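You operate a simulated robot arm through the tools that you are given. There is no shell and no other tool.

You are at the controls of a simulated robot arm. One attempt, no reset.

## Task
Try the bench cylinder at about 4 bar: air on, set it, out and back, air off.

Only the result counts: the job must be done as asked and must still hold three seconds after the hand-in. Knocking over, shifting, dropping, spilling or breaking anything else fails it.

## Robot
A 6-joint arm with a two-finger parallel gripper, fixed in place. Base frame: the origin is on the floor under the middle of its stand, x ahead of it, y to its left, z up; the work surface is at about z = 900. Lengths are in mm, angles in rad, forces in N, time in s.
With the tool pointing down near the work surface it reaches from about 240 to 660 mm from the base axis. Its first joint turns from -1.152 to 1.152 rad. Payload 2.9 kg.
The tool frame sits at the grasp point between the pads (the TCP): z along the fingers, y along the line on which they close. The tips reach 30 mm beyond it. The gripper opens to 110 mm. The fingers are 20 mm wide and 10 mm thick; the gripper's body (48 by 112 mm) begins 55 mm behind the TCP.
Orientation is told as [roll, pitch, yaw] about the base's x, y, z axes, in that order, counted from this pose: with the fingers straight down and closing along the base's y, the tool's x points along the base's -x, its y along +y and its z along -z.

## Interface
- The arm moves only by the tool apply_moves. Its argument "commands" is a list of rows, each an object (a shift or turn left out is 0, a gripper value left out holds the last) with "offset": the shift along the base's x, y, z in units of 150 mm (1.0 is 150 mm), a list of three; "angular": the turn, a rotation vector about the base's x, y, z in units of 60 degrees (1.0 is 60 degrees), a list of three; "gripper": the gripper command, from -1 (fully open) to 1 (shut), values between in proportion. In form: [{"offset": [dx, dy, dz], "angular": [wx, wy, wz], "gripper": gripper}, ...]. A call has 1 to 20 rows; each row is the pose to reach, as a shift and turn from the pose commanded when the call began. A call with a number of a shift or a turn outside -1 to 1 is refused whole. Rows are played at 5 a second. More than 50 mm and 0.15 rad between two rows, or a gripper value outside its range, and nothing of the call is played. Where a pose cannot be reached the arm comes as near as it can. A force on the tool above 40 N (or 10 N above the force at the start of the call, whichever is more), or a blocked arm, ends the call early, and 0.2 s more pass. The fingers move at their own pace (about 108 mm/s each) and stop on an object; they squeeze with about 32 N. The grip force told is the motor's: it shows also when the fingers shut on nothing. Time passes only in rows, and 0.2 s behind the last, so rows that repeat a pose let the fingers close. It gives the time, the measured TCP pose, the force on the tool (base axes), the opening and the grip force at its end, in the units of the frame above (readings bear some noise), with the torque about the TCP (base axes, N m) and any sound that the robot's microphone picked up.
- Cameras (640 x 400 px; columns grow to the right, rows downward): "scene" is fixed at [42.4, 410.4, 1395.6]; the picture's right is [-0.97, -0.24, 0.00], its down [-0.11, 0.47, -0.88] and it looks along [0.21, -0.85, -0.48] (base axes); focal length 281 px, centre (320, 200). "wrist" rides on the gripper at [72, 17, -103] in the tool frame; the picture's right is [-0.23, 0.97, 0.00], its down [-0.76, -0.18, -0.62] and it looks along [-0.61, -0.14, 0.78] (tool axes); focal length 222 px, centre (320, 200). There is no depth. A picture from a camera that has moved, and an enlarged one, comes with that camera's place and axes in the base frame and with its lens.
- capture(camera): a new picture of that camera. No time passes.
- enlarge(camera, box): a new picture of the part [left, top, right, bottom] of that camera's present view, enlarged. No time passes.
- close_job(): hands the job in; it is judged then, once.

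Places have to be worked out from the pictures, the camera data and where the tool is seen. Open the gripper and draw the arm clear of the work before you hand the job in, unless the task says otherwise.

The tools are called after "Request:" as a command line: name --argument value ..., lists and objects as JSON in quotes. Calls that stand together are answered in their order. apply_moves: Moves the arm, as the interface text tells. Its arguments: {"type":"object","properties":{"commands":{"type":"array"}},"required":["commands"]} The other tools are called the same way: capture (camera) takes a picture; enlarge (camera, box) takes an enlarged picture of a part of a camera's view; close_job () hands the job in.

At the start:

```text
t: 0.0
tool_pos: [346.8, -172.7, 1290.5]
tool_rot: [-0.002, 0.0, -0.001]
wrist_force: [-0.2, -0.6, 0.7]
torque: [-0.02, 0.0, -0.02]
opening: 110.1
grip_force: 0.1
```

scene: 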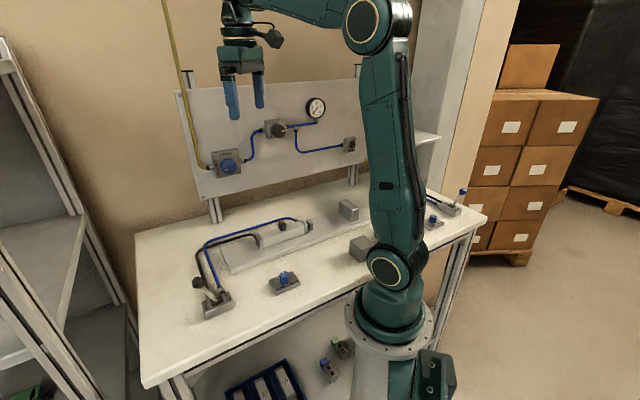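
wrist: 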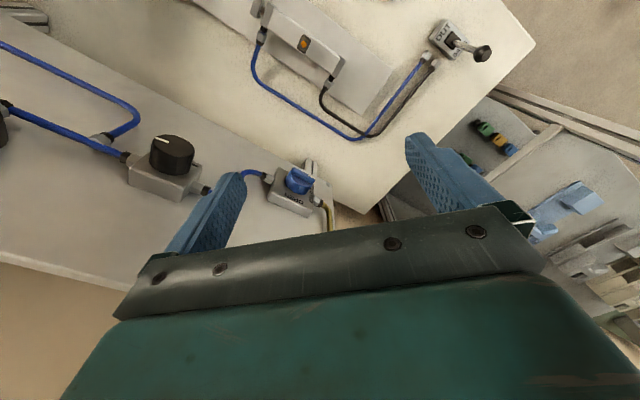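

I'll look closer at the scene first: the panel with valve, regulator and gauge, and the lever valve on the bench.

Request:
enlarge --camera "scene" --box '[170, 80, 380, 210]'

Request:
enlarge --camera "scene" --box '[180, 190, 380, 330]'

Request:
enlarge --camera "wrist" --box '[0, 0, 640, 250]'

Request:
enlarge --camera "scene" --box '[400, 170, 490, 240]'

```text
3.05 times, centred on (275, 145) of scene
camera zoom: at [42.4, 410.4, 1395.6], right [-0.97, -0.24, 0.0], down [-0.11, 0.47, -0.88], along [0.21, -0.85, -0.48], focal length 857 px, centre (457, 368)
```

zoom: 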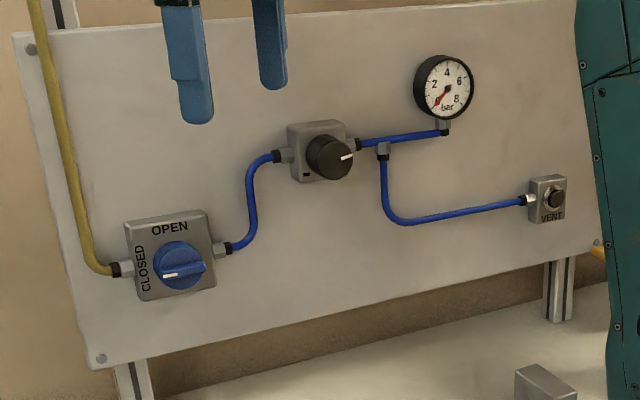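

```text
2.86 times, centred on (280, 260) of scene
camera zoom: at [42.4, 410.4, 1395.6], right [-0.97, -0.24, 0.0], down [-0.11, 0.47, -0.88], along [0.21, -0.85, -0.48], focal length 804 px, centre (434, 29)
```

zoom: 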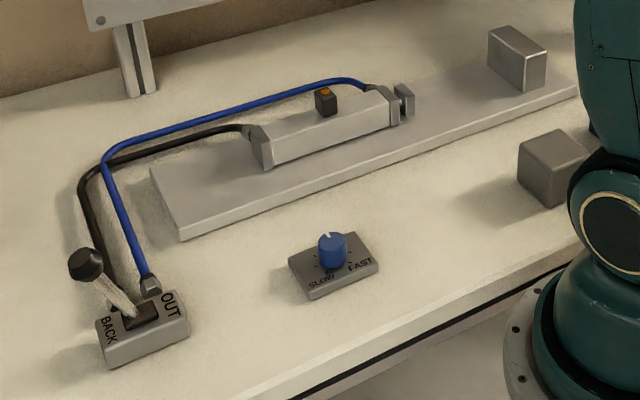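

```text
1.00 times, centred on (320, 125) of wrist (not enlarged: the box is as wide or as high as the picture)
camera zoom: at [273.8, -155.0, 1394.0], right [0.23, 0.97, 0.0], down [0.76, -0.18, 0.62], along [0.61, -0.14, -0.78], focal length 222 px, centre (320, 275)
```

zoom: 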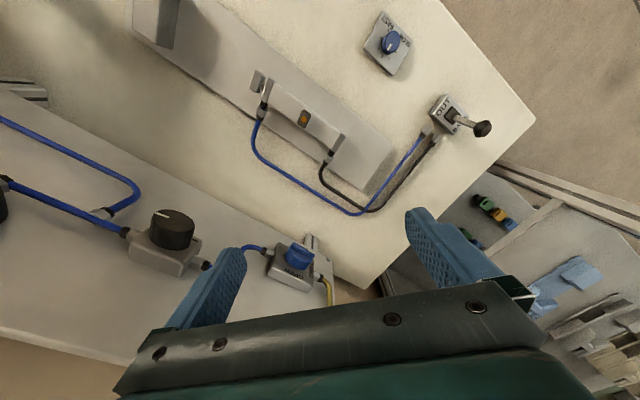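

```text
5.71 times, centred on (445, 205) of scene
camera zoom: at [42.4, 410.4, 1395.6], right [-0.97, -0.24, 0.0], down [-0.11, 0.47, -0.88], along [0.21, -0.85, -0.48], focal length 1607 px, centre (-394, 171)
```

zoom: 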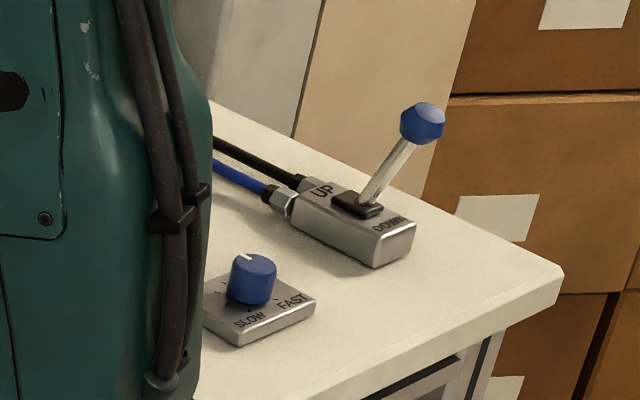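

The panel seems to stand on the right, facing the robot at an angle of about 45°. I'll take close-ups of the knobs, gauge and lever from both cameras before I move.

Request:
enlarge --camera "scene" --box '[205, 140, 255, 185]'

Request:
enlarge --camera "scene" --box '[260, 90, 330, 145]'

Request:
enlarge --camera "scene" --box '[180, 260, 250, 325]'

Request:
enlarge --camera "wrist" --box '[120, 110, 350, 240]'

Request:
enlarge --camera "wrist" --box '[400, 0, 520, 90]'

```text
8.89 times, centred on (230, 162) of scene
camera zoom: at [42.4, 410.4, 1395.6], right [-0.97, -0.24, 0.0], down [-0.11, 0.47, -0.88], along [0.21, -0.85, -0.48], focal length 2500 px, centre (1120, 533)
```

zoom: 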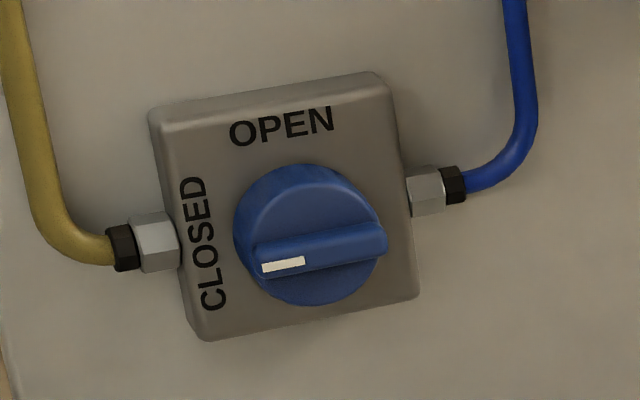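

```text
7.27 times, centred on (295, 118) of scene
camera zoom: at [42.4, 410.4, 1395.6], right [-0.97, -0.24, 0.0], down [-0.11, 0.47, -0.88], along [0.21, -0.85, -0.48], focal length 2045 px, centre (502, 800)
```

zoom: 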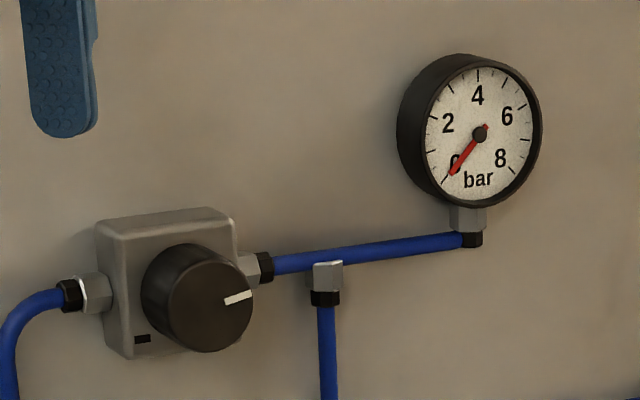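

```text
6.15 times, centred on (215, 292) of scene
camera zoom: at [42.4, 410.4, 1395.6], right [-0.97, -0.24, 0.0], down [-0.11, 0.47, -0.88], along [0.21, -0.85, -0.48], focal length 1731 px, centre (966, -369)
```

zoom: 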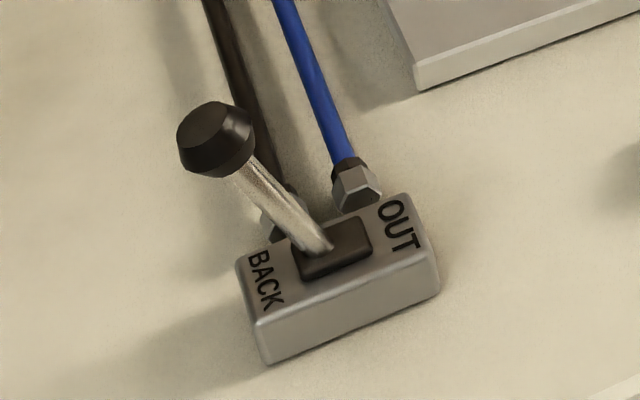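

```text
2.78 times, centred on (235, 175) of wrist
camera zoom: at [273.8, -155.0, 1394.0], right [0.23, 0.97, 0.0], down [0.76, -0.18, 0.62], along [0.61, -0.14, -0.78], focal length 618 px, centre (556, 270)
```

zoom: 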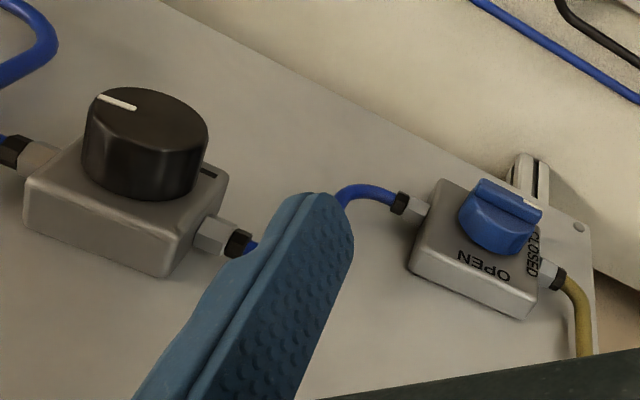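

```text
4.44 times, centred on (460, 45) of wrist
camera zoom: at [273.8, -155.0, 1394.0], right [0.23, 0.97, 0.0], down [0.76, -0.18, 0.62], along [0.61, -0.14, -0.78], focal length 987 px, centre (-302, 889)
```

zoom: 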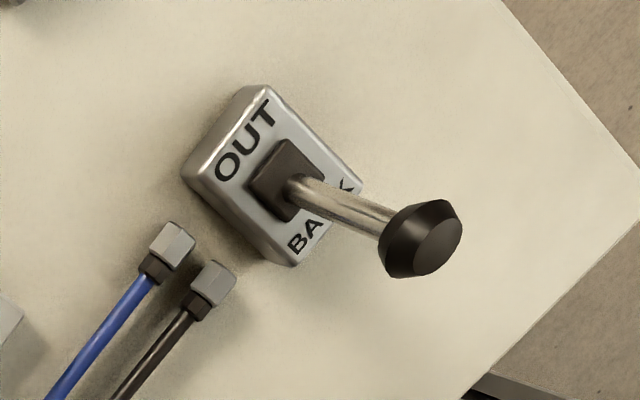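

The panel looks vertical, running at 45° in plan and facing the robot. The valve handle is at about (440, -215, 1110) and the bar is horizontal (CLOSED). I'll start turning the tool toward the panel, doing half the rotation and a small shift.

Request:
apply_moves --commands '[{"offset": [0.01, 0.0125, -0.067], "angular": [-0.0885, -0.0367, 0.0367], "gripper": -1}, {"offset": [0.02, 0.025, -0.133], "angular": [-0.177, -0.0733, 0.0733], "gripper": -1}, {"offset": [0.03, 0.0375, -0.2], "angular": [-0.2655, -0.11, 0.11], "gripper": -1}, {"offset": [0.04, 0.05, -0.267], "angular": [-0.354, -0.1466, 0.1466], "gripper": -1}, {"offset": [0.05, 0.0625, -0.333], "angular": [-0.4425, -0.1833, 0.1833], "gripper": -1}, {"offset": [0.06, 0.075, -0.4], "angular": [-0.531, -0.22, 0.22], "gripper": -1}, {"offset": [0.067, 0.0875, -0.467], "angular": [-0.6195, -0.2566, 0.2566], "gripper": -1}, {"offset": [0.067, 0.1, -0.533], "angular": [-0.708, -0.2933, 0.2933], "gripper": -1}, {"offset": [0.067, 0.1, -0.533], "angular": [-0.708, -0.2933, 0.2933], "gripper": -1}]'

```text
t: 2.0
tool_pos: [456.3, -166.0, 1413.9]
tool_rot: [-0.735, -0.184, 0.411]
wrist_force: [-0.1, -0.2, 0.2]
torque: [-0.01, -0.01, 0.01]
opening: 110.2
grip_force: 0.2
out of reach, approached as far as the arm can: row 1, 2, 3, 4, 5, 6, 7, 8, 9
```

The arm couldn't follow and moved up instead. I'll check where it is now.

Request:
capture --camera "scene"

Request:
capture --camera "wrist"

```text
taken
```

scene: 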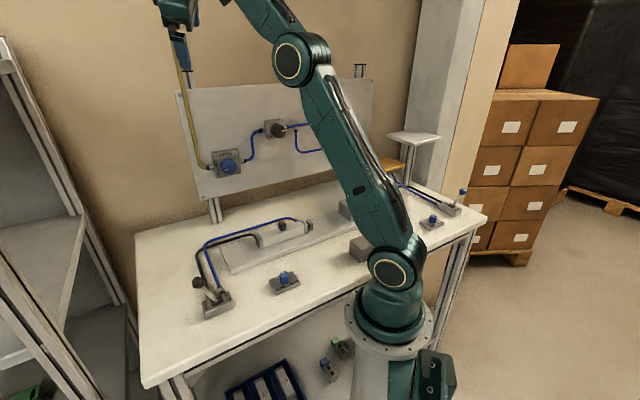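

```text
taken
camera wrist: at [345.5, -122.2, 1465.4], right [0.03, 0.8, -0.6], down [0.47, 0.52, 0.71], along [0.88, -0.3, -0.37], focal length 222 px, centre (320, 200)
```

wrist: 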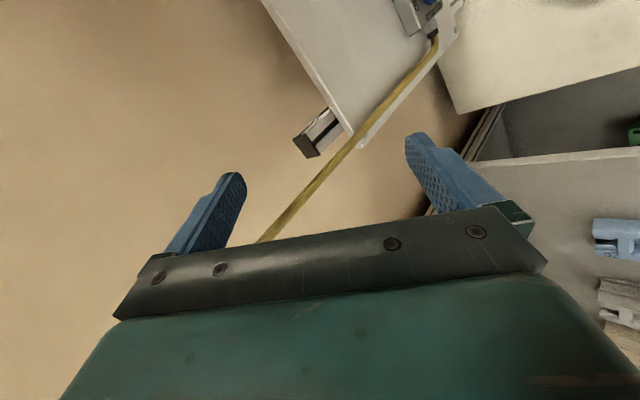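

The orientation was nearly reached, but the position was not. I'll send one zero-shift row to learn what the commanded pose is now.

Request:
apply_moves --commands '[{"offset": [0, 0, 0], "angular": [0, 0, 0], "gripper": -1}]'

```text
t: 2.4
tool_pos: [455.7, -164.7, 1414.7]
tool_rot: [-0.736, -0.185, 0.412]
wrist_force: [0.3, -0.6, -0.2]
torque: [0.02, 0.02, 0.02]
opening: 110.0
grip_force: 0.1
```

The arm holds its achieved pose as the commanded one. I'll go back to roughly the start pose and test which tilts the wrist allows.

Request:
apply_moves --commands '[{"offset": [-0.09, -0.007, -0.103], "angular": [0.082, 0.0386, -0.0386]}, {"offset": [-0.18, -0.013, -0.207], "angular": [0.1635, 0.0773, -0.0773]}, {"offset": [-0.272, -0.02, -0.31], "angular": [0.245, 0.116, -0.116]}, {"offset": [-0.363, -0.027, -0.413], "angular": [0.327, 0.1545, -0.1545]}, {"offset": [-0.454, -0.033, -0.517], "angular": [0.409, 0.193, -0.193]}, {"offset": [-0.545, -0.04, -0.62], "angular": [0.49, 0.232, -0.232]}, {"offset": [-0.636, -0.047, -0.723], "angular": [0.572, 0.27, -0.27]}, {"offset": [-0.727, -0.053, -0.827], "angular": [0.654, 0.309, -0.309]}, {"offset": [-0.727, -0.053, -0.827], "angular": [0.654, 0.309, -0.309]}]'

```text
t: 4.4
tool_pos: [350.1, -171.5, 1281.7]
tool_rot: [0.0, 0.002, 0.001]
wrist_force: [-0.4, 0.5, -0.3]
torque: [0.0, 0.01, 0.01]
opening: 109.8
grip_force: 0.1
```

Back near the start with the fingers down. Now I'll test yaw: turning the tool -45° about vertical so its x axis faces away from the panel.

Request:
apply_moves --commands '[{"angular": [0, 0, -0.125]}, {"angular": [0, 0, -0.25]}, {"angular": [0, 0, -0.375]}, {"angular": [0, 0, -0.5]}, {"angular": [0, 0, -0.625]}, {"angular": [0, 0, -0.75]}, {"angular": [0, 0, -0.75]}]'

```text
t: 6.0
tool_pos: [349.3, -171.8, 1284.4]
tool_rot: [0.0, 0.003, -0.786]
wrist_force: [-0.3, 0.1, -0.6]
torque: [0.02, -0.02, -0.02]
opening: 110.3
grip_force: 0.0
```

Yaw works. Next I'll pitch the tool up toward the panel by about 17°.

Request:
apply_moves --commands '[{"angular": [-0.0675, -0.0675, 0]}, {"angular": [-0.135, -0.135, 0]}, {"angular": [-0.2025, -0.2025, 0]}, {"angular": [-0.2025, -0.2025, 0]}]'

```text
t: 7.0
tool_pos: [372.5, -161.3, 1322.7]
tool_rot: [0.04, -0.259, -0.785]
wrist_force: [0.7, -0.3, -0.2]
torque: [0.0, 0.0, 0.0]
opening: 110.1
grip_force: 0.1
out of reach, approached as far as the arm can: row 2, 3, 4
```

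In-plane pitch-up is limited here, probably by a wrist joint. I'll undo the tilt and lower the arm into the scene camera's view so I can see how the wrist is built.

Request:
apply_moves --commands '[{"offset": [0.036, 0.08, -0.2], "angular": [0.06, 0.06, 0]}, {"offset": [0.072, 0.16, -0.4], "angular": [0.12, 0.12, 0]}, {"offset": [0.108, 0.24, -0.6], "angular": [0.175, 0.175, 0]}, {"offset": [0.144, 0.32, -0.8], "angular": [0.175, 0.175, 0]}, {"offset": [0.18, 0.4, -1.0], "angular": [0.175, 0.175, 0]}, {"offset": [0.18, 0.4, -1.0], "angular": [0.175, 0.175, 0]}]'

Request:
capture --camera "scene"

Request:
capture --camera "wrist"

```text
t: 8.4
tool_pos: [402.4, -73.6, 1192.2]
tool_rot: [0.105, 0.069, -0.789]
wrist_force: [0.6, 0.5, -0.1]
torque: [0.05, -0.02, 0.01]
opening: 110.0
grip_force: 0.1
out of reach, approached as far as the arm can: row 1, 2, 3, 4, 5
```

```text
taken
```

scene: 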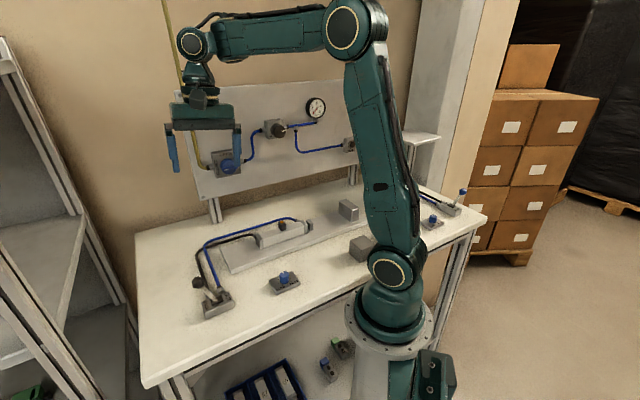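

```text
taken
camera wrist: at [359.4, -22.6, 1303.0], right [0.85, 0.52, 0.09], down [0.39, -0.74, 0.55], along [0.35, -0.43, -0.83], focal length 222 px, centre (320, 200)
```

wrist: 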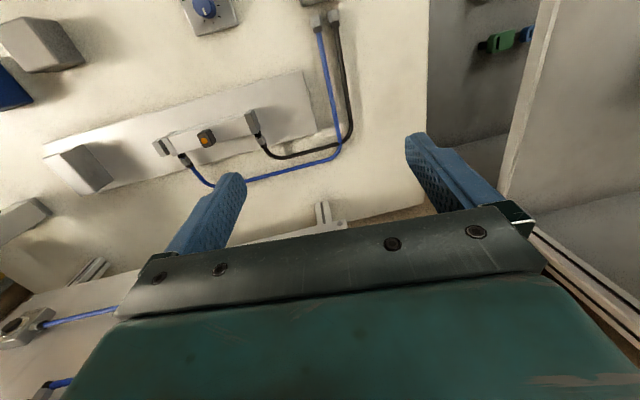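

I'll zoom in on the wrist and elbow to work out the joint layout.

Request:
enlarge --camera "scene" --box '[150, 0, 290, 190]'

Request:
enlarge --camera "scene" --box '[160, 0, 440, 175]'

```text
2.11 times, centred on (220, 95) of scene
camera zoom: at [42.4, 410.4, 1395.6], right [-0.97, -0.24, 0.0], down [-0.11, 0.47, -0.88], along [0.21, -0.85, -0.48], focal length 592 px, centre (530, 421)
```

zoom: 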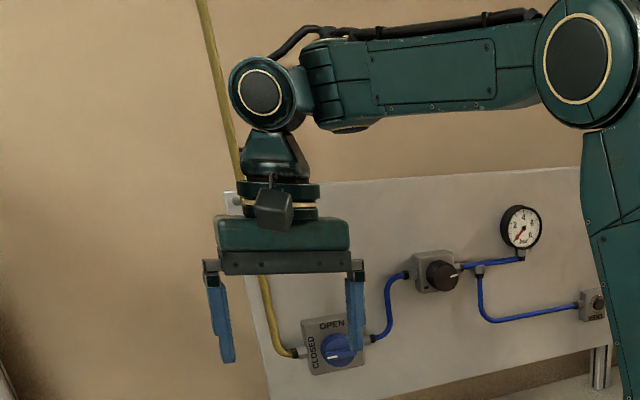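

```text
2.29 times, centred on (300, 88) of scene
camera zoom: at [42.4, 410.4, 1395.6], right [-0.97, -0.24, 0.0], down [-0.11, 0.47, -0.88], along [0.21, -0.85, -0.48], focal length 643 px, centre (366, 457)
```

zoom: 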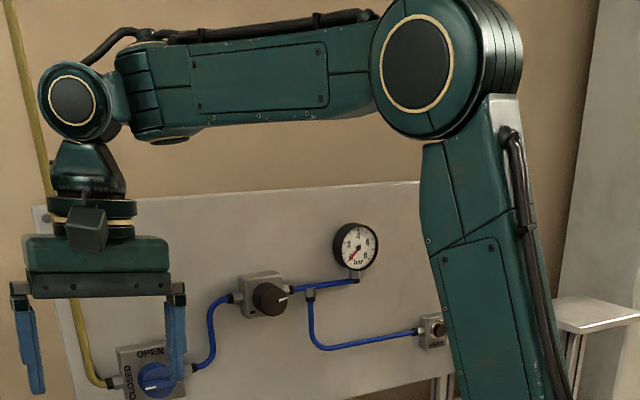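

This is an elbow arm with a spherical wrist. I'll let it settle with no-op rows to see whether the pose is still drifting.

Request:
apply_moves --commands '[{"offset": [0, 0, 0]}, {"offset": [0, 0, 0]}, {"offset": [0, 0, 0]}]'

```text
t: 9.2
tool_pos: [402.6, -74.0, 1192.2]
tool_rot: [0.105, 0.07, -0.792]
wrist_force: [-0.2, 0.2, 0.3]
torque: [-0.01, 0.0, 0.04]
opening: 109.7
grip_force: 0.1
```

The pose holds at (402, -74, 1192). I'll test a plain 45 mm downward move with no rotation to see whether it tracks.

Request:
apply_moves --commands '[{"offset": [0, 0, -0.1]}, {"offset": [0, 0, -0.2]}, {"offset": [0, 0, -0.3]}, {"offset": [0, 0, -0.3]}]'

```text
t: 10.2
tool_pos: [375.0, -113.3, 1089.8]
tool_rot: [-0.001, -0.039, -0.784]
wrist_force: [-0.2, 0.1, -0.1]
torque: [-0.02, 0.02, 0.02]
opening: 109.9
grip_force: 0.0
out of reach, approached as far as the arm can: row 1
```

Now it makes sense: the upper arm has a lean-back limit, so the wrist can't come close to the base at height but can lower down. I'll set yaw to about +15° at a low, safe spot. From there I'll pitch the tool forward in the arm's own plane.

Request:
apply_moves --commands '[{"offset": [0.0134, 0.0684, -0.0667], "angular": [0, 0, 0.125]}, {"offset": [0.0268, 0.1368, -0.1333], "angular": [0, 0, 0.25]}, {"offset": [0.0401, 0.2051, -0.2], "angular": [0, 0, 0.375]}, {"offset": [0.0535, 0.2735, -0.2667], "angular": [0, 0, 0.5]}, {"offset": [0.0669, 0.3419, -0.2667], "angular": [0, 0, 0.625]}, {"offset": [0.0803, 0.4103, -0.2667], "angular": [0, 0, 0.75]}, {"offset": [0.0936, 0.4786, -0.2667], "angular": [0, 0, 0.875]}, {"offset": [0.107, 0.547, -0.2667], "angular": [0, 0, 1.0]}, {"offset": [0.107, 0.547, -0.2667], "angular": [0, 0, 1.0]}]'

```text
t: 12.2
tool_pos: [392.8, -28.3, 1050.3]
tool_rot: [-0.001, -0.04, 0.263]
wrist_force: [0.4, -0.1, -0.9]
torque: [0.03, -0.01, 0.02]
opening: 110.2
grip_force: 0.0
```

That tracked exactly. Now I'll pitch the tool up by 60° in the arm plane, with the wrist centre staying inside the reachable zone.

Request:
apply_moves --commands '[{"offset": [0.1409, -0.011, -0.0453], "angular": [-0.0098, -0.1246, 0]}, {"offset": [0.2778, -0.0217, -0.0667], "angular": [-0.0195, -0.2492, 0]}, {"offset": [0.4081, -0.0319, -0.066], "angular": [-0.0293, -0.3738, 0]}, {"offset": [0.5284, -0.0413, -0.0433], "angular": [-0.039, -0.4984, 0]}, {"offset": [0.6361, -0.0498, -0.0013], "angular": [-0.0488, -0.623, 0]}, {"offset": [0.7285, -0.057, 0.0587], "angular": [-0.0585, -0.7476, 0]}, {"offset": [0.8042, -0.0629, 0.1353], "angular": [-0.0683, -0.8722, 0]}, {"offset": [0.8607, -0.0673, 0.2247], "angular": [-0.078, -0.997, 0]}, {"offset": [0.8607, -0.0673, 0.2247], "angular": [-0.078, -0.997, 0]}]'

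```text
t: 14.2
tool_pos: [519.7, -38.9, 1083.2]
tool_rot: [-0.557, -0.988, 0.575]
wrist_force: [0.5, 0.0, 0.0]
torque: [0.02, 0.0, -0.05]
opening: 110.0
grip_force: 0.0
```

No limits hit. The tool now points forward and about 28° down. I'll do the first half of the rotation toward facing the panel with the fingers closing vertically, pulling back a bit for clearance.

Request:
apply_moves --commands '[{"offset": [-0.0911, -0.0693, -0.0158], "angular": [-0.1017, 0.0092, -0.0254]}, {"offset": [-0.1822, -0.1387, -0.0316], "angular": [-0.2033, 0.0183, -0.0508]}, {"offset": [-0.2734, -0.208, -0.0474], "angular": [-0.305, 0.0275, -0.0762]}, {"offset": [-0.3645, -0.2773, -0.0631], "angular": [-0.4067, 0.0367, -0.1015]}, {"offset": [-0.4556, -0.3467, -0.0789], "angular": [-0.5083, 0.0458, -0.1269]}, {"offset": [-0.5467, -0.416, -0.0947], "angular": [-0.61, 0.055, -0.1523]}, {"offset": [-0.5467, -0.416, -0.0947], "angular": [-0.61, 0.055, -0.1523]}]'

Request:
capture --camera "wrist"

Request:
capture --camera "scene"

```text
t: 15.8
tool_pos: [439.8, -102.4, 1069.0]
tool_rot: [-1.167, -0.508, 0.845]
wrist_force: [-0.3, 0.1, -0.2]
torque: [-0.02, -0.01, 0.0]
opening: 110.1
grip_force: 0.0
```

```text
taken
camera wrist: at [312.8, -91.2, 1055.9], right [0.14, 0.73, -0.67], down [-0.07, 0.68, 0.73], along [0.99, -0.05, 0.14], focal length 222 px, centre (320, 200)
```

wrist: 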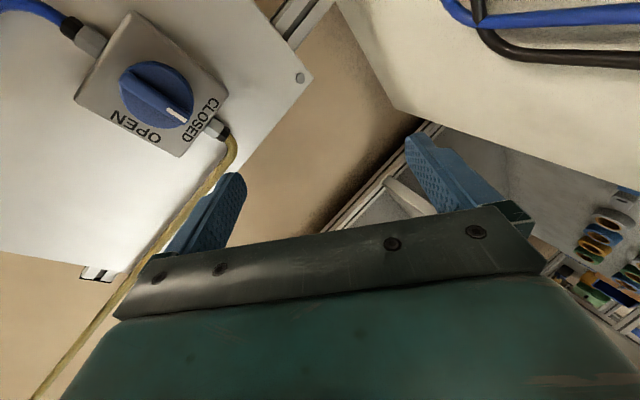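

```text
taken
```

scene: 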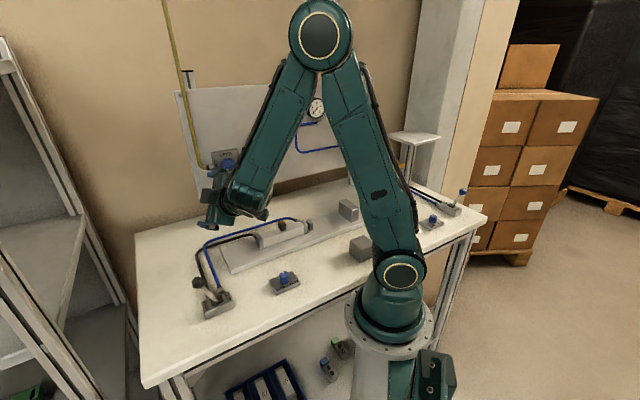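

The new view shows the handle well. I'll zoom in to triangulate it more accurately.

Request:
enlarge --camera "wrist" --box '[60, 0, 260, 170]'

```text
2.35 times, centred on (160, 85) of wrist
camera zoom: at [312.8, -91.2, 1055.9], right [0.14, 0.73, -0.67], down [-0.07, 0.68, 0.73], along [0.99, -0.05, 0.14], focal length 523 px, centre (696, 471)
```

zoom: 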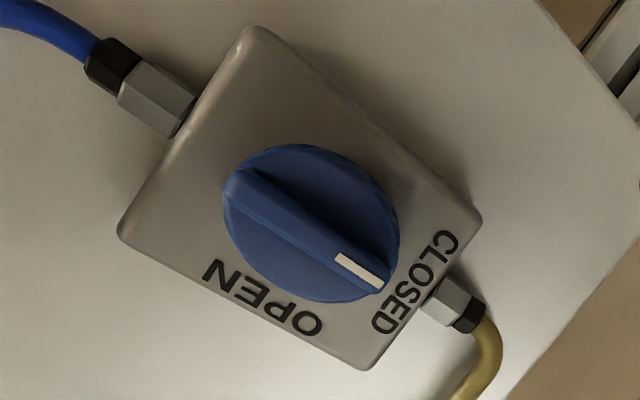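

Both views agree: the handle's centre is at about e=158 along the panel, 472–480 mm out along the panel normal, z≈1102. I'll finish the rotation at a standoff in front of it.

Request:
apply_moves --commands '[{"offset": [-0.0533, -0.0728, 0.0367], "angular": [-0.1012, 0.0089, -0.0255]}, {"offset": [-0.1067, -0.1457, 0.0733], "angular": [-0.2025, 0.0178, -0.051]}, {"offset": [-0.16, -0.2185, 0.11], "angular": [-0.3037, 0.0267, -0.0765]}, {"offset": [-0.2133, -0.2913, 0.1467], "angular": [-0.4049, 0.0355, -0.102]}, {"offset": [-0.2667, -0.3642, 0.1833], "angular": [-0.5062, 0.0444, -0.1275]}, {"offset": [-0.32, -0.437, 0.22], "angular": [-0.6074, 0.0533, -0.153]}, {"offset": [-0.32, -0.437, 0.22], "angular": [-0.6074, 0.0533, -0.153]}]'

Request:
capture --camera "wrist"

Request:
capture --camera "scene"

```text
t: 17.4
tool_pos: [398.2, -171.7, 1118.3]
tool_rot: [-1.557, -0.001, 0.789]
wrist_force: [-0.3, -0.1, 0.0]
torque: [-0.03, 0.01, -0.03]
opening: 109.9
grip_force: 0.1
out of reach, approached as far as the arm can: row 5, 6, 7
```

```text
taken
camera wrist: at [271.9, -149.7, 1103.7], right [0.15, 0.17, -0.97], down [0.1, 0.98, 0.19], along [0.98, -0.12, 0.13], focal length 222 px, centre (320, 200)
```

wrist: 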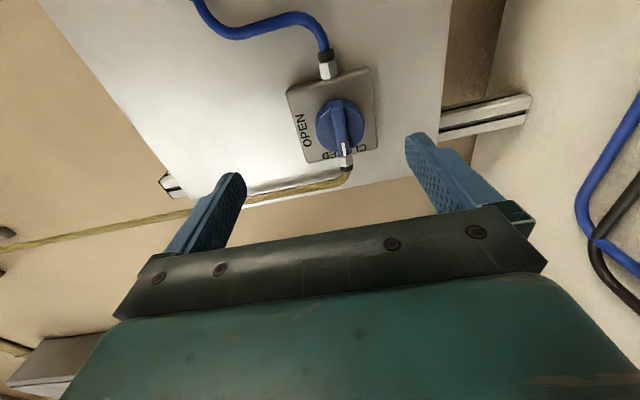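

```text
taken
```

scene: 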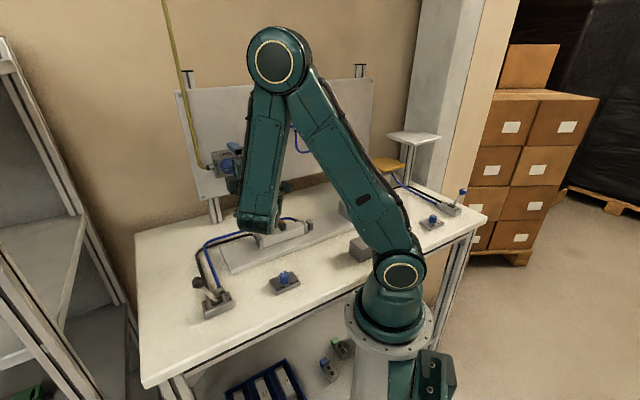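

The elbow folds to its limit only at that far-back standoff, and the orientation is correct. The handle is about 20 mm below the TCP. I'll move closer to a reachable pre-grasp pose and check.

Request:
apply_moves --commands '[{"offset": [0.073, -0.0685, -0.01]}, {"offset": [0.146, -0.137, -0.02]}, {"offset": [0.146, -0.137, -0.02]}]'

Request:
capture --camera "wrist"

```text
t: 18.2
tool_pos: [418.9, -193.0, 1112.8]
tool_rot: [-1.568, -0.003, 0.785]
wrist_force: [-0.5, -0.5, -0.7]
torque: [-0.02, 0.02, -0.01]
opening: 110.1
grip_force: 0.1
```

```text
taken
camera wrist: at [293.4, -170.0, 1098.2], right [0.16, 0.16, -0.97], down [0.1, 0.98, 0.18], along [0.98, -0.12, 0.14], focal length 222 px, centre (320, 200)
```

wrist: 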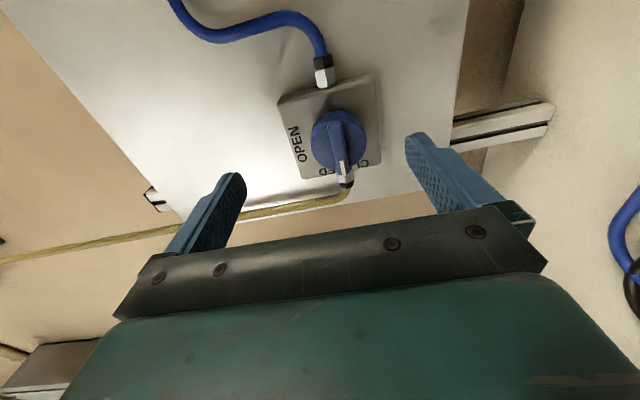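

Request:
enlarge --camera "wrist" --box '[260, 60, 420, 220]'

```text
2.50 times, centred on (340, 140) of wrist
camera zoom: at [293.4, -170.0, 1098.2], right [0.16, 0.16, -0.97], down [0.1, 0.98, 0.18], along [0.98, -0.12, 0.14], focal length 555 px, centre (270, 350)
```

zoom: 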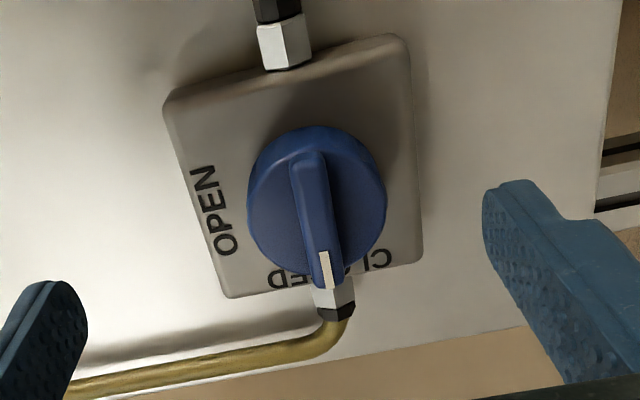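

The bar is about 14 mm below the TCP, centred at z≈1099, e≈158. I'll centre on it and advance so the tips straddle the bar, gripper still open.

Request:
apply_moves --commands '[{"offset": [-0.008, -0.008, -0.092], "gripper": -1}, {"offset": [0.035, -0.051, -0.092], "gripper": -1}, {"offset": [0.078, -0.094, -0.092], "gripper": -1}, {"offset": [0.078, -0.094, -0.092], "gripper": -1}]'

Request:
capture --camera "wrist"

Request:
enlarge --camera "scene" --box '[190, 120, 290, 220]'

```text
t: 19.2
tool_pos: [430.6, -205.5, 1102.0]
tool_rot: [-1.569, -0.004, 0.788]
wrist_force: [0.4, -0.3, 0.5]
torque: [0.01, 0.0, 0.02]
opening: 110.2
grip_force: 0.1
```

```text
taken
camera wrist: at [304.9, -183.3, 1085.2], right [0.16, 0.16, -0.97], down [0.1, 0.98, 0.18], along [0.98, -0.12, 0.14], focal length 222 px, centre (320, 200)
```

wrist: 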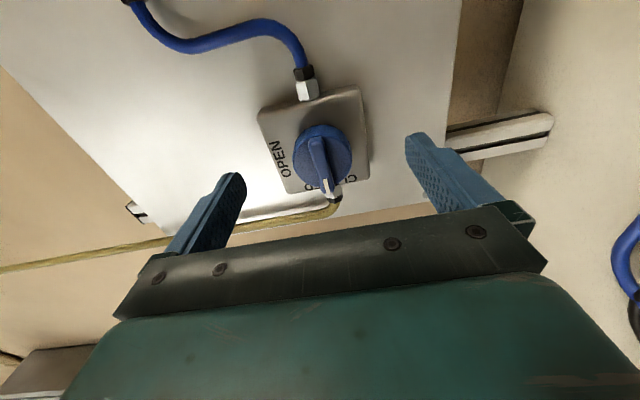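

```text
4.00 times, centred on (240, 170) of scene
camera zoom: at [42.4, 410.4, 1395.6], right [-0.97, -0.24, 0.0], down [-0.11, 0.47, -0.88], along [0.21, -0.85, -0.48], focal length 1125 px, centre (640, 320)
```

zoom: 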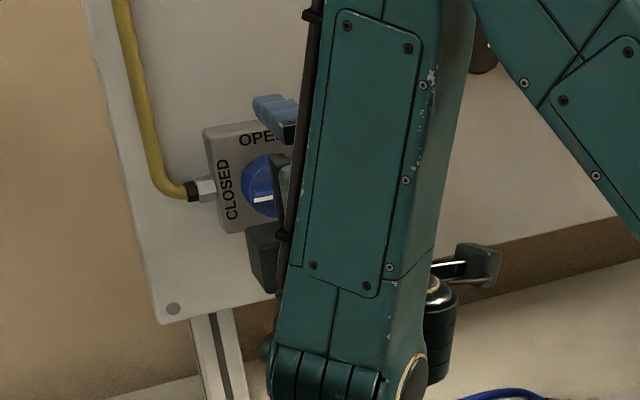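

The bar is centred between the fingers. I'll close to about 30 mm opening at this depth and look at how the tips overlap the bar.

Request:
apply_moves --commands '[{"gripper": 0.45}, {"gripper": 0.45}, {"gripper": 0.45}]'

Request:
capture --camera "wrist"

Request:
enlarge --camera "wrist" --box '[220, 60, 440, 240]'

```text
t: 20.0
tool_pos: [429.8, -205.4, 1101.0]
tool_rot: [-1.568, -0.004, 0.785]
wrist_force: [0.4, -1.2, -1.2]
torque: [-0.04, -0.02, 0.0]
opening: 30.2
grip_force: 0.1
```

```text
taken
camera wrist: at [304.7, -183.2, 1085.2], right [0.16, 0.16, -0.97], down [0.1, 0.98, 0.18], along [0.98, -0.12, 0.14], focal length 222 px, centre (320, 200)
```

wrist: 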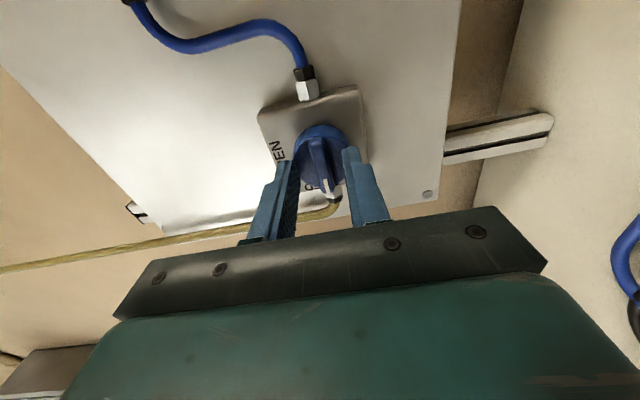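

```text
2.22 times, centred on (330, 150) of wrist
camera zoom: at [304.7, -183.2, 1085.2], right [0.16, 0.16, -0.97], down [0.1, 0.98, 0.18], along [0.98, -0.12, 0.14], focal length 494 px, centre (298, 311)
```

zoom: 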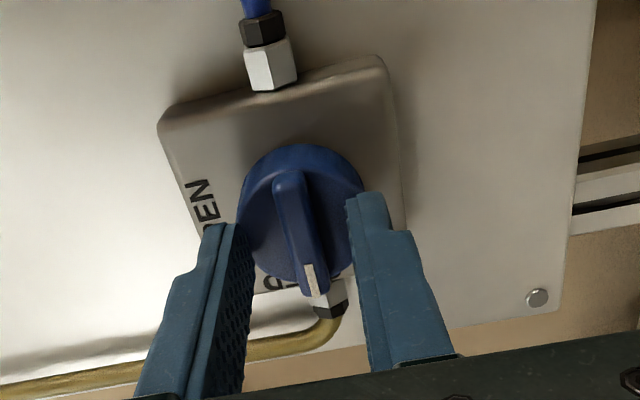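

The fingers straddle the bar well. I'll creep forward slowly to find the disc by contact.

Request:
apply_moves --commands '[{"offset": [0.0094, -0.0094, 0]}, {"offset": [0.0189, -0.0189, 0]}, {"offset": [0.0283, -0.0283, 0]}, {"offset": [0.0283, -0.0283, 0]}]'

```text
t: 20.6
tool_pos: [431.7, -205.8, 1101.4]
tool_rot: [-1.569, 0.002, 0.789]
wrist_force: [-18.6, 15.2, 1.9]
torque: [-0.33, -0.35, -0.18]
opening: 31.3
grip_force: 1.1
stopped in row 2: the force on the tool passed its limit at 47 N (the readings are from after the stop); the commanded pose is now the measured one
```

The tips touched the disc at d≈481, so the overlap is good. I'll back off 2 mm and close on the bar.

Request:
apply_moves --commands '[{"offset": [-0.0095, 0.0095, 0], "gripper": 0.45}, {"offset": [-0.0095, 0.0095, 0], "gripper": 1}, {"offset": [-0.0095, 0.0095, 0], "gripper": 1}, {"offset": [-0.0095, 0.0095, 0], "gripper": 1}]'

Request:
enlarge --camera "wrist" --box '[220, 60, 440, 240]'

```text
t: 21.6
tool_pos: [431.6, -205.7, 1099.9]
tool_rot: [-1.567, 0.001, 0.788]
wrist_force: [10.0, -6.1, -6.7]
torque: [0.05, 0.01, -0.11]
opening: 10.0
grip_force: 44.5
```

```text
2.22 times, centred on (330, 150) of wrist
camera zoom: at [304.7, -183.4, 1084.5], right [0.16, 0.16, -0.97], down [0.1, 0.98, 0.18], along [0.98, -0.12, 0.14], focal length 494 px, centre (298, 311)
```

zoom: 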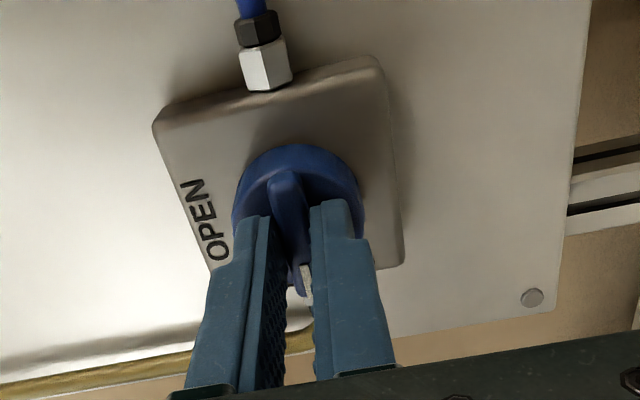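

The bar is gripped (10 mm, 44 N). I'll turn it clockwise toward OPEN, the first 45° about the panel normal.

Request:
apply_moves --commands '[{"offset": [-0.0002, -0.0002, 0.002], "angular": [0.0884, -0.0884, 0], "gripper": 1}, {"offset": [-0.0004, -0.0004, 0.004], "angular": [0.1768, -0.1768, 0], "gripper": 1}, {"offset": [-0.0008, -0.0008, 0.006], "angular": [0.2652, -0.2652, 0], "gripper": 1}, {"offset": [-0.0014, -0.0014, 0.0075], "angular": [0.3535, -0.3535, 0], "gripper": 1}, {"offset": [-0.002, -0.002, 0.009], "angular": [0.4419, -0.4419, 0], "gripper": 1}, {"offset": [-0.003, -0.003, 0.0104], "angular": [0.5303, -0.5303, 0], "gripper": 1}, {"offset": [-0.003, -0.003, 0.0104], "angular": [0.5303, -0.5303, 0], "gripper": 1}]'

Request:
capture --camera "wrist"

```text
t: 23.2
tool_pos: [429.5, -205.1, 1099.8]
tool_rot: [-1.56, -0.791, 0.786]
wrist_force: [17.9, -4.5, -28.7]
torque: [0.19, 0.25, 0.42]
opening: 9.8
grip_force: 45.1
```

```text
taken
camera wrist: at [327.9, -159.6, 1037.6], right [0.6, 0.61, -0.52], down [-0.15, 0.73, 0.67], along [0.79, -0.32, 0.52], focal length 222 px, centre (320, 200)
```

wrist: 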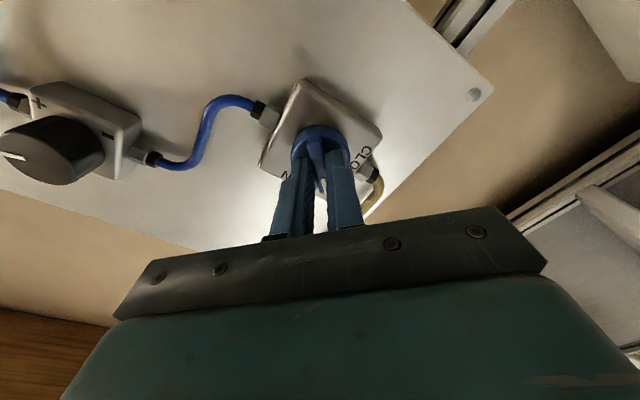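

The handle is turning. The forces show the pivot slightly lower-left, so I'll ease the TCP that way and turn the remaining 45°.

Request:
apply_moves --commands '[{"offset": [0.006, 0.006, -0.0133], "angular": [0.04, -0.04, 0], "gripper": 1}, {"offset": [0.0071, 0.0071, -0.0167], "angular": [0.1284, -0.1284, 0], "gripper": 1}, {"offset": [0.0071, 0.0071, -0.0167], "angular": [0.2168, -0.2168, 0], "gripper": 1}, {"offset": [0.0071, 0.0071, -0.0167], "angular": [0.3052, -0.3052, 0], "gripper": 1}, {"offset": [0.0071, 0.0071, -0.0167], "angular": [0.3936, -0.3936, 0], "gripper": 1}, {"offset": [0.0071, 0.0071, -0.0167], "angular": [0.482, -0.482, 0], "gripper": 1}, {"offset": [0.0071, 0.0071, -0.0167], "angular": [0.5303, -0.5303, 0], "gripper": 1}, {"offset": [0.0071, 0.0071, -0.0167], "angular": [0.5303, -0.5303, 0], "gripper": 1}]'

Request:
capture --camera "wrist"

Request:
enlarge --camera "scene" --box '[180, 70, 380, 195]'

```text
t: 25.0
tool_pos: [431.5, -205.0, 1099.3]
tool_rot: [2.791, -1.57, 2.712]
wrist_force: [-6.4, 10.4, -14.9]
torque: [0.8, 0.83, 0.02]
opening: 10.0
grip_force: 44.4
```

```text
taken
camera wrist: at [368.2, -119.4, 1027.2], right [0.68, 0.69, 0.23], down [-0.57, 0.31, 0.76], along [0.46, -0.65, 0.61], focal length 222 px, centre (320, 200)
```

wrist: 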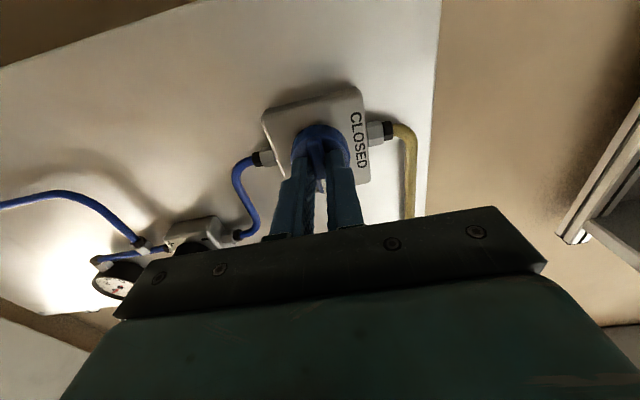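

```text
3.20 times, centred on (280, 132) of scene
camera zoom: at [42.4, 410.6, 1395.6], right [-0.97, -0.24, 0.0], down [-0.11, 0.47, -0.88], along [0.21, -0.85, -0.48], focal length 900 px, centre (448, 416)
```

zoom: 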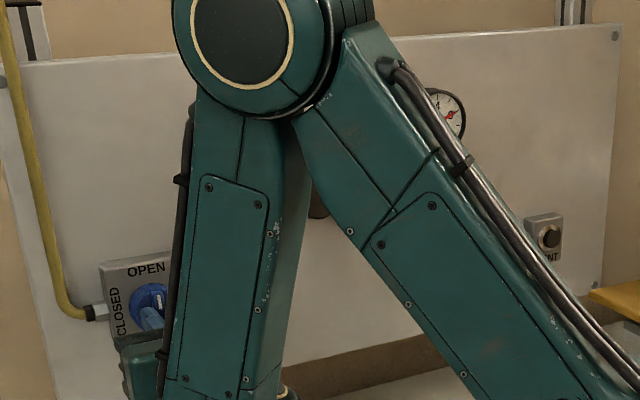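

Request:
enlarge --camera "scene" --box '[300, 90, 340, 120]'

Request:
enlarge --camera "scene" --box '[200, 140, 250, 190]'

Request:
enlarge --camera "wrist" --box '[80, 70, 420, 310]'

```text
13.33 times, centred on (320, 105) of scene
camera zoom: at [42.4, 410.6, 1395.6], right [-0.97, -0.24, 0.0], down [-0.11, 0.47, -0.88], along [0.21, -0.85, -0.48], focal length 3750 px, centre (320, 1467)
```

zoom: 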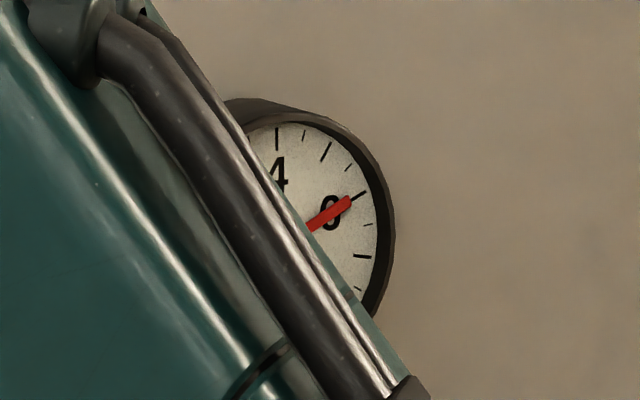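

```text
8.00 times, centred on (225, 165) of scene
camera zoom: at [42.4, 410.6, 1395.6], right [-0.97, -0.24, 0.0], down [-0.11, 0.47, -0.88], along [0.21, -0.85, -0.48], focal length 2250 px, centre (1080, 480)
```

zoom: 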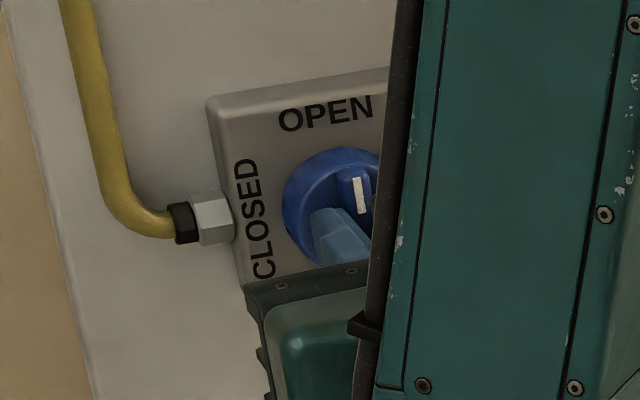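

```text
1.67 times, centred on (250, 190) of wrist
camera zoom: at [368.2, -119.4, 1027.2], right [0.68, 0.69, 0.23], down [-0.57, 0.31, 0.76], along [0.46, -0.65, 0.61], focal length 370 px, centre (437, 217)
```

zoom: 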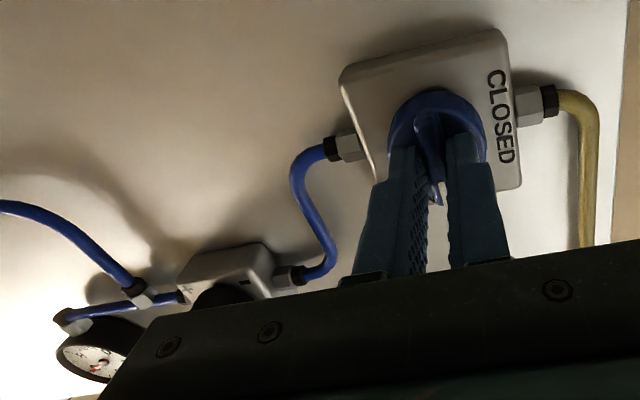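

The valve now points to OPEN and the gauge needle sits near 6 bar, so the pressure has to come down to 4. I'll release the handle (a modest opening, to stay clear of the fittings) and back straight off 30 mm.

Request:
apply_moves --commands '[{"gripper": 0.27}, {"gripper": 0.27}, {"offset": [-0.0472, 0.0472, 0], "gripper": 0.27}, {"offset": [-0.0943, 0.0943, 0], "gripper": 0.27}, {"offset": [-0.1414, 0.1414, 0], "gripper": 0.27}, {"offset": [-0.1414, 0.1414, 0], "gripper": 0.27}]'

Request:
capture --camera "wrist"

Request:
capture --camera "scene"

```text
t: 26.4
tool_pos: [415.2, -186.1, 1107.5]
tool_rot: [-0.402, -1.569, -0.38]
wrist_force: [0.8, -0.1, -0.4]
torque: [0.0, 0.01, -0.01]
opening: 40.1
grip_force: 0.0
out of reach, approached as far as the arm can: row 4, 5, 6
```

```text
taken
camera wrist: at [352.6, -101.2, 1036.5], right [0.69, 0.69, 0.23], down [-0.56, 0.31, 0.76], along [0.46, -0.65, 0.6], focal length 222 px, centre (320, 200)
```

wrist: 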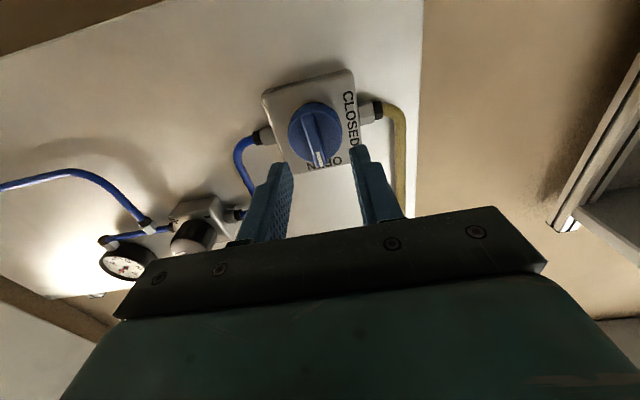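

```text
taken
```

scene: 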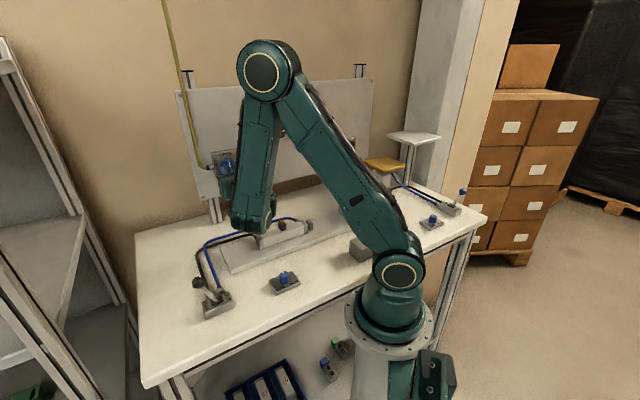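

The handle is on OPEN. Next is the regulator knob at about e=8, z≈1175. I'll approach tilted so the wrist stays in reach, doing half of the reorientation now while moving toward it.

Request:
apply_moves --commands '[{"offset": [-0.0412, -0.0567, 0.0522], "angular": [0.0442, -0.0874, -0.0206]}, {"offset": [-0.0823, -0.1133, 0.1043], "angular": [0.0883, -0.1748, -0.0412]}, {"offset": [-0.1235, -0.17, 0.1565], "angular": [0.1325, -0.2622, -0.0618]}, {"offset": [-0.1647, -0.2267, 0.2087], "angular": [0.1767, -0.3496, -0.0825]}, {"offset": [-0.2058, -0.2833, 0.2608], "angular": [0.2208, -0.437, -0.1031]}, {"offset": [-0.247, -0.34, 0.313], "angular": [0.265, -0.5244, -0.1237]}, {"offset": [-0.247, -0.34, 0.313], "angular": [0.265, -0.5244, -0.1237]}]'

Request:
capture --camera "wrist"

Request:
capture --camera "scene"

```text
t: 28.0
tool_pos: [391.6, -252.1, 1181.9]
tool_rot: [1.823, -0.957, -2.741]
wrist_force: [0.2, -0.1, -0.8]
torque: [0.01, 0.0, 0.07]
opening: 40.3
grip_force: 0.0
out of reach, approached as far as the arm can: row 1, 2, 3, 4, 5, 6, 7
```

```text
taken
camera wrist: at [381.3, -141.8, 1117.7], right [0.49, 0.47, 0.73], down [-0.87, 0.24, 0.43], along [0.03, -0.85, 0.53], focal length 222 px, centre (320, 200)
```

wrist: 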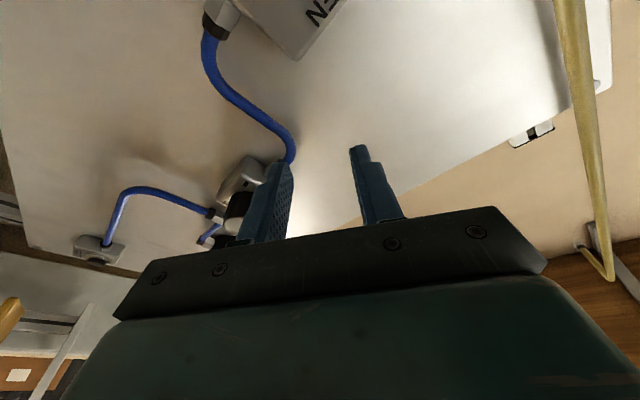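

```text
taken
```

scene: 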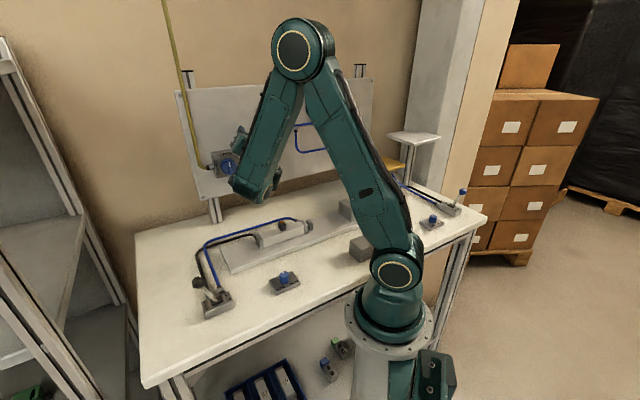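

The wrist bend limit (about 70° upward) blocks this approach to the regulator. A better plan is to grip the regulator knob from above with the fingers pointing down, as at the start, and turn it by swinging the tool sideways. First I'll undo this rotation and return to the valve standoff.

Request:
apply_moves --commands '[{"offset": [0.0289, 0.0667, -0.0722], "angular": [-0.0442, 0.0874, 0.0206]}, {"offset": [0.0578, 0.1333, -0.1444], "angular": [-0.0883, 0.1748, 0.0412]}, {"offset": [0.0867, 0.2, -0.2167], "angular": [-0.1325, 0.2622, 0.0618]}, {"offset": [0.1156, 0.2667, -0.2889], "angular": [-0.1767, 0.3496, 0.0825]}, {"offset": [0.1444, 0.3333, -0.3611], "angular": [-0.2208, 0.437, 0.1031]}, {"offset": [0.1733, 0.4, -0.4333], "angular": [-0.265, 0.5244, 0.1237]}, {"offset": [0.1733, 0.4, -0.4333], "angular": [-0.265, 0.5244, 0.1237]}]'

```text
t: 29.6
tool_pos: [418.1, -190.5, 1117.0]
tool_rot: [-2.21, -1.568, 1.429]
wrist_force: [-0.4, 0.3, 0.1]
torque: [0.01, 0.0, 0.03]
opening: 40.0
grip_force: 0.2
```

That returned cleanly. Now I'll swing the tool back into the arm plane (yaw about -5°, 28° down) on the way to tool-down.

Request:
apply_moves --commands '[{"offset": [0.0962, 0.1419, -0.0324], "angular": [0.0285, 0.0618, 0.0945]}, {"offset": [0.1924, 0.2837, -0.0648], "angular": [0.0569, 0.1236, 0.1891]}, {"offset": [0.2886, 0.4256, -0.0971], "angular": [0.0854, 0.1854, 0.2836]}, {"offset": [0.3848, 0.5674, -0.1295], "angular": [0.1139, 0.2473, 0.3781]}, {"offset": [0.481, 0.7093, -0.1619], "angular": [0.1424, 0.3091, 0.4726]}, {"offset": [0.5771, 0.8511, -0.1943], "angular": [0.1708, 0.3709, 0.5672]}, {"offset": [0.6733, 0.993, -0.2267], "angular": [0.1993, 0.4327, 0.6617]}, {"offset": [0.6733, 0.993, -0.2267], "angular": [0.1993, 0.4327, 0.6617]}]'

Request:
capture --camera "scene"

```text
t: 31.4
tool_pos: [520.7, -41.2, 1084.0]
tool_rot: [0.002, -1.086, -0.073]
wrist_force: [0.5, 0.5, 0.0]
torque: [0.01, 0.0, 0.01]
opening: 40.2
grip_force: 0.0
```

```text
taken
```

scene: 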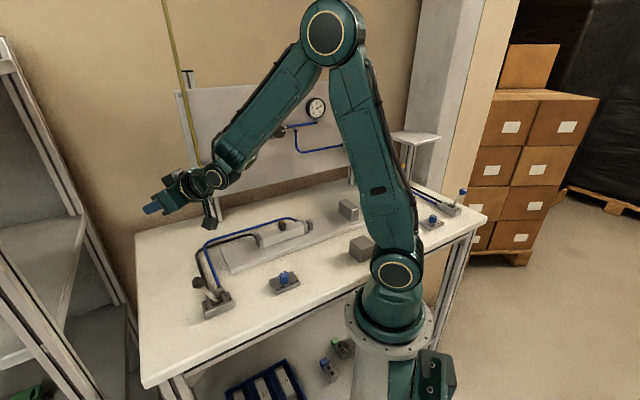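

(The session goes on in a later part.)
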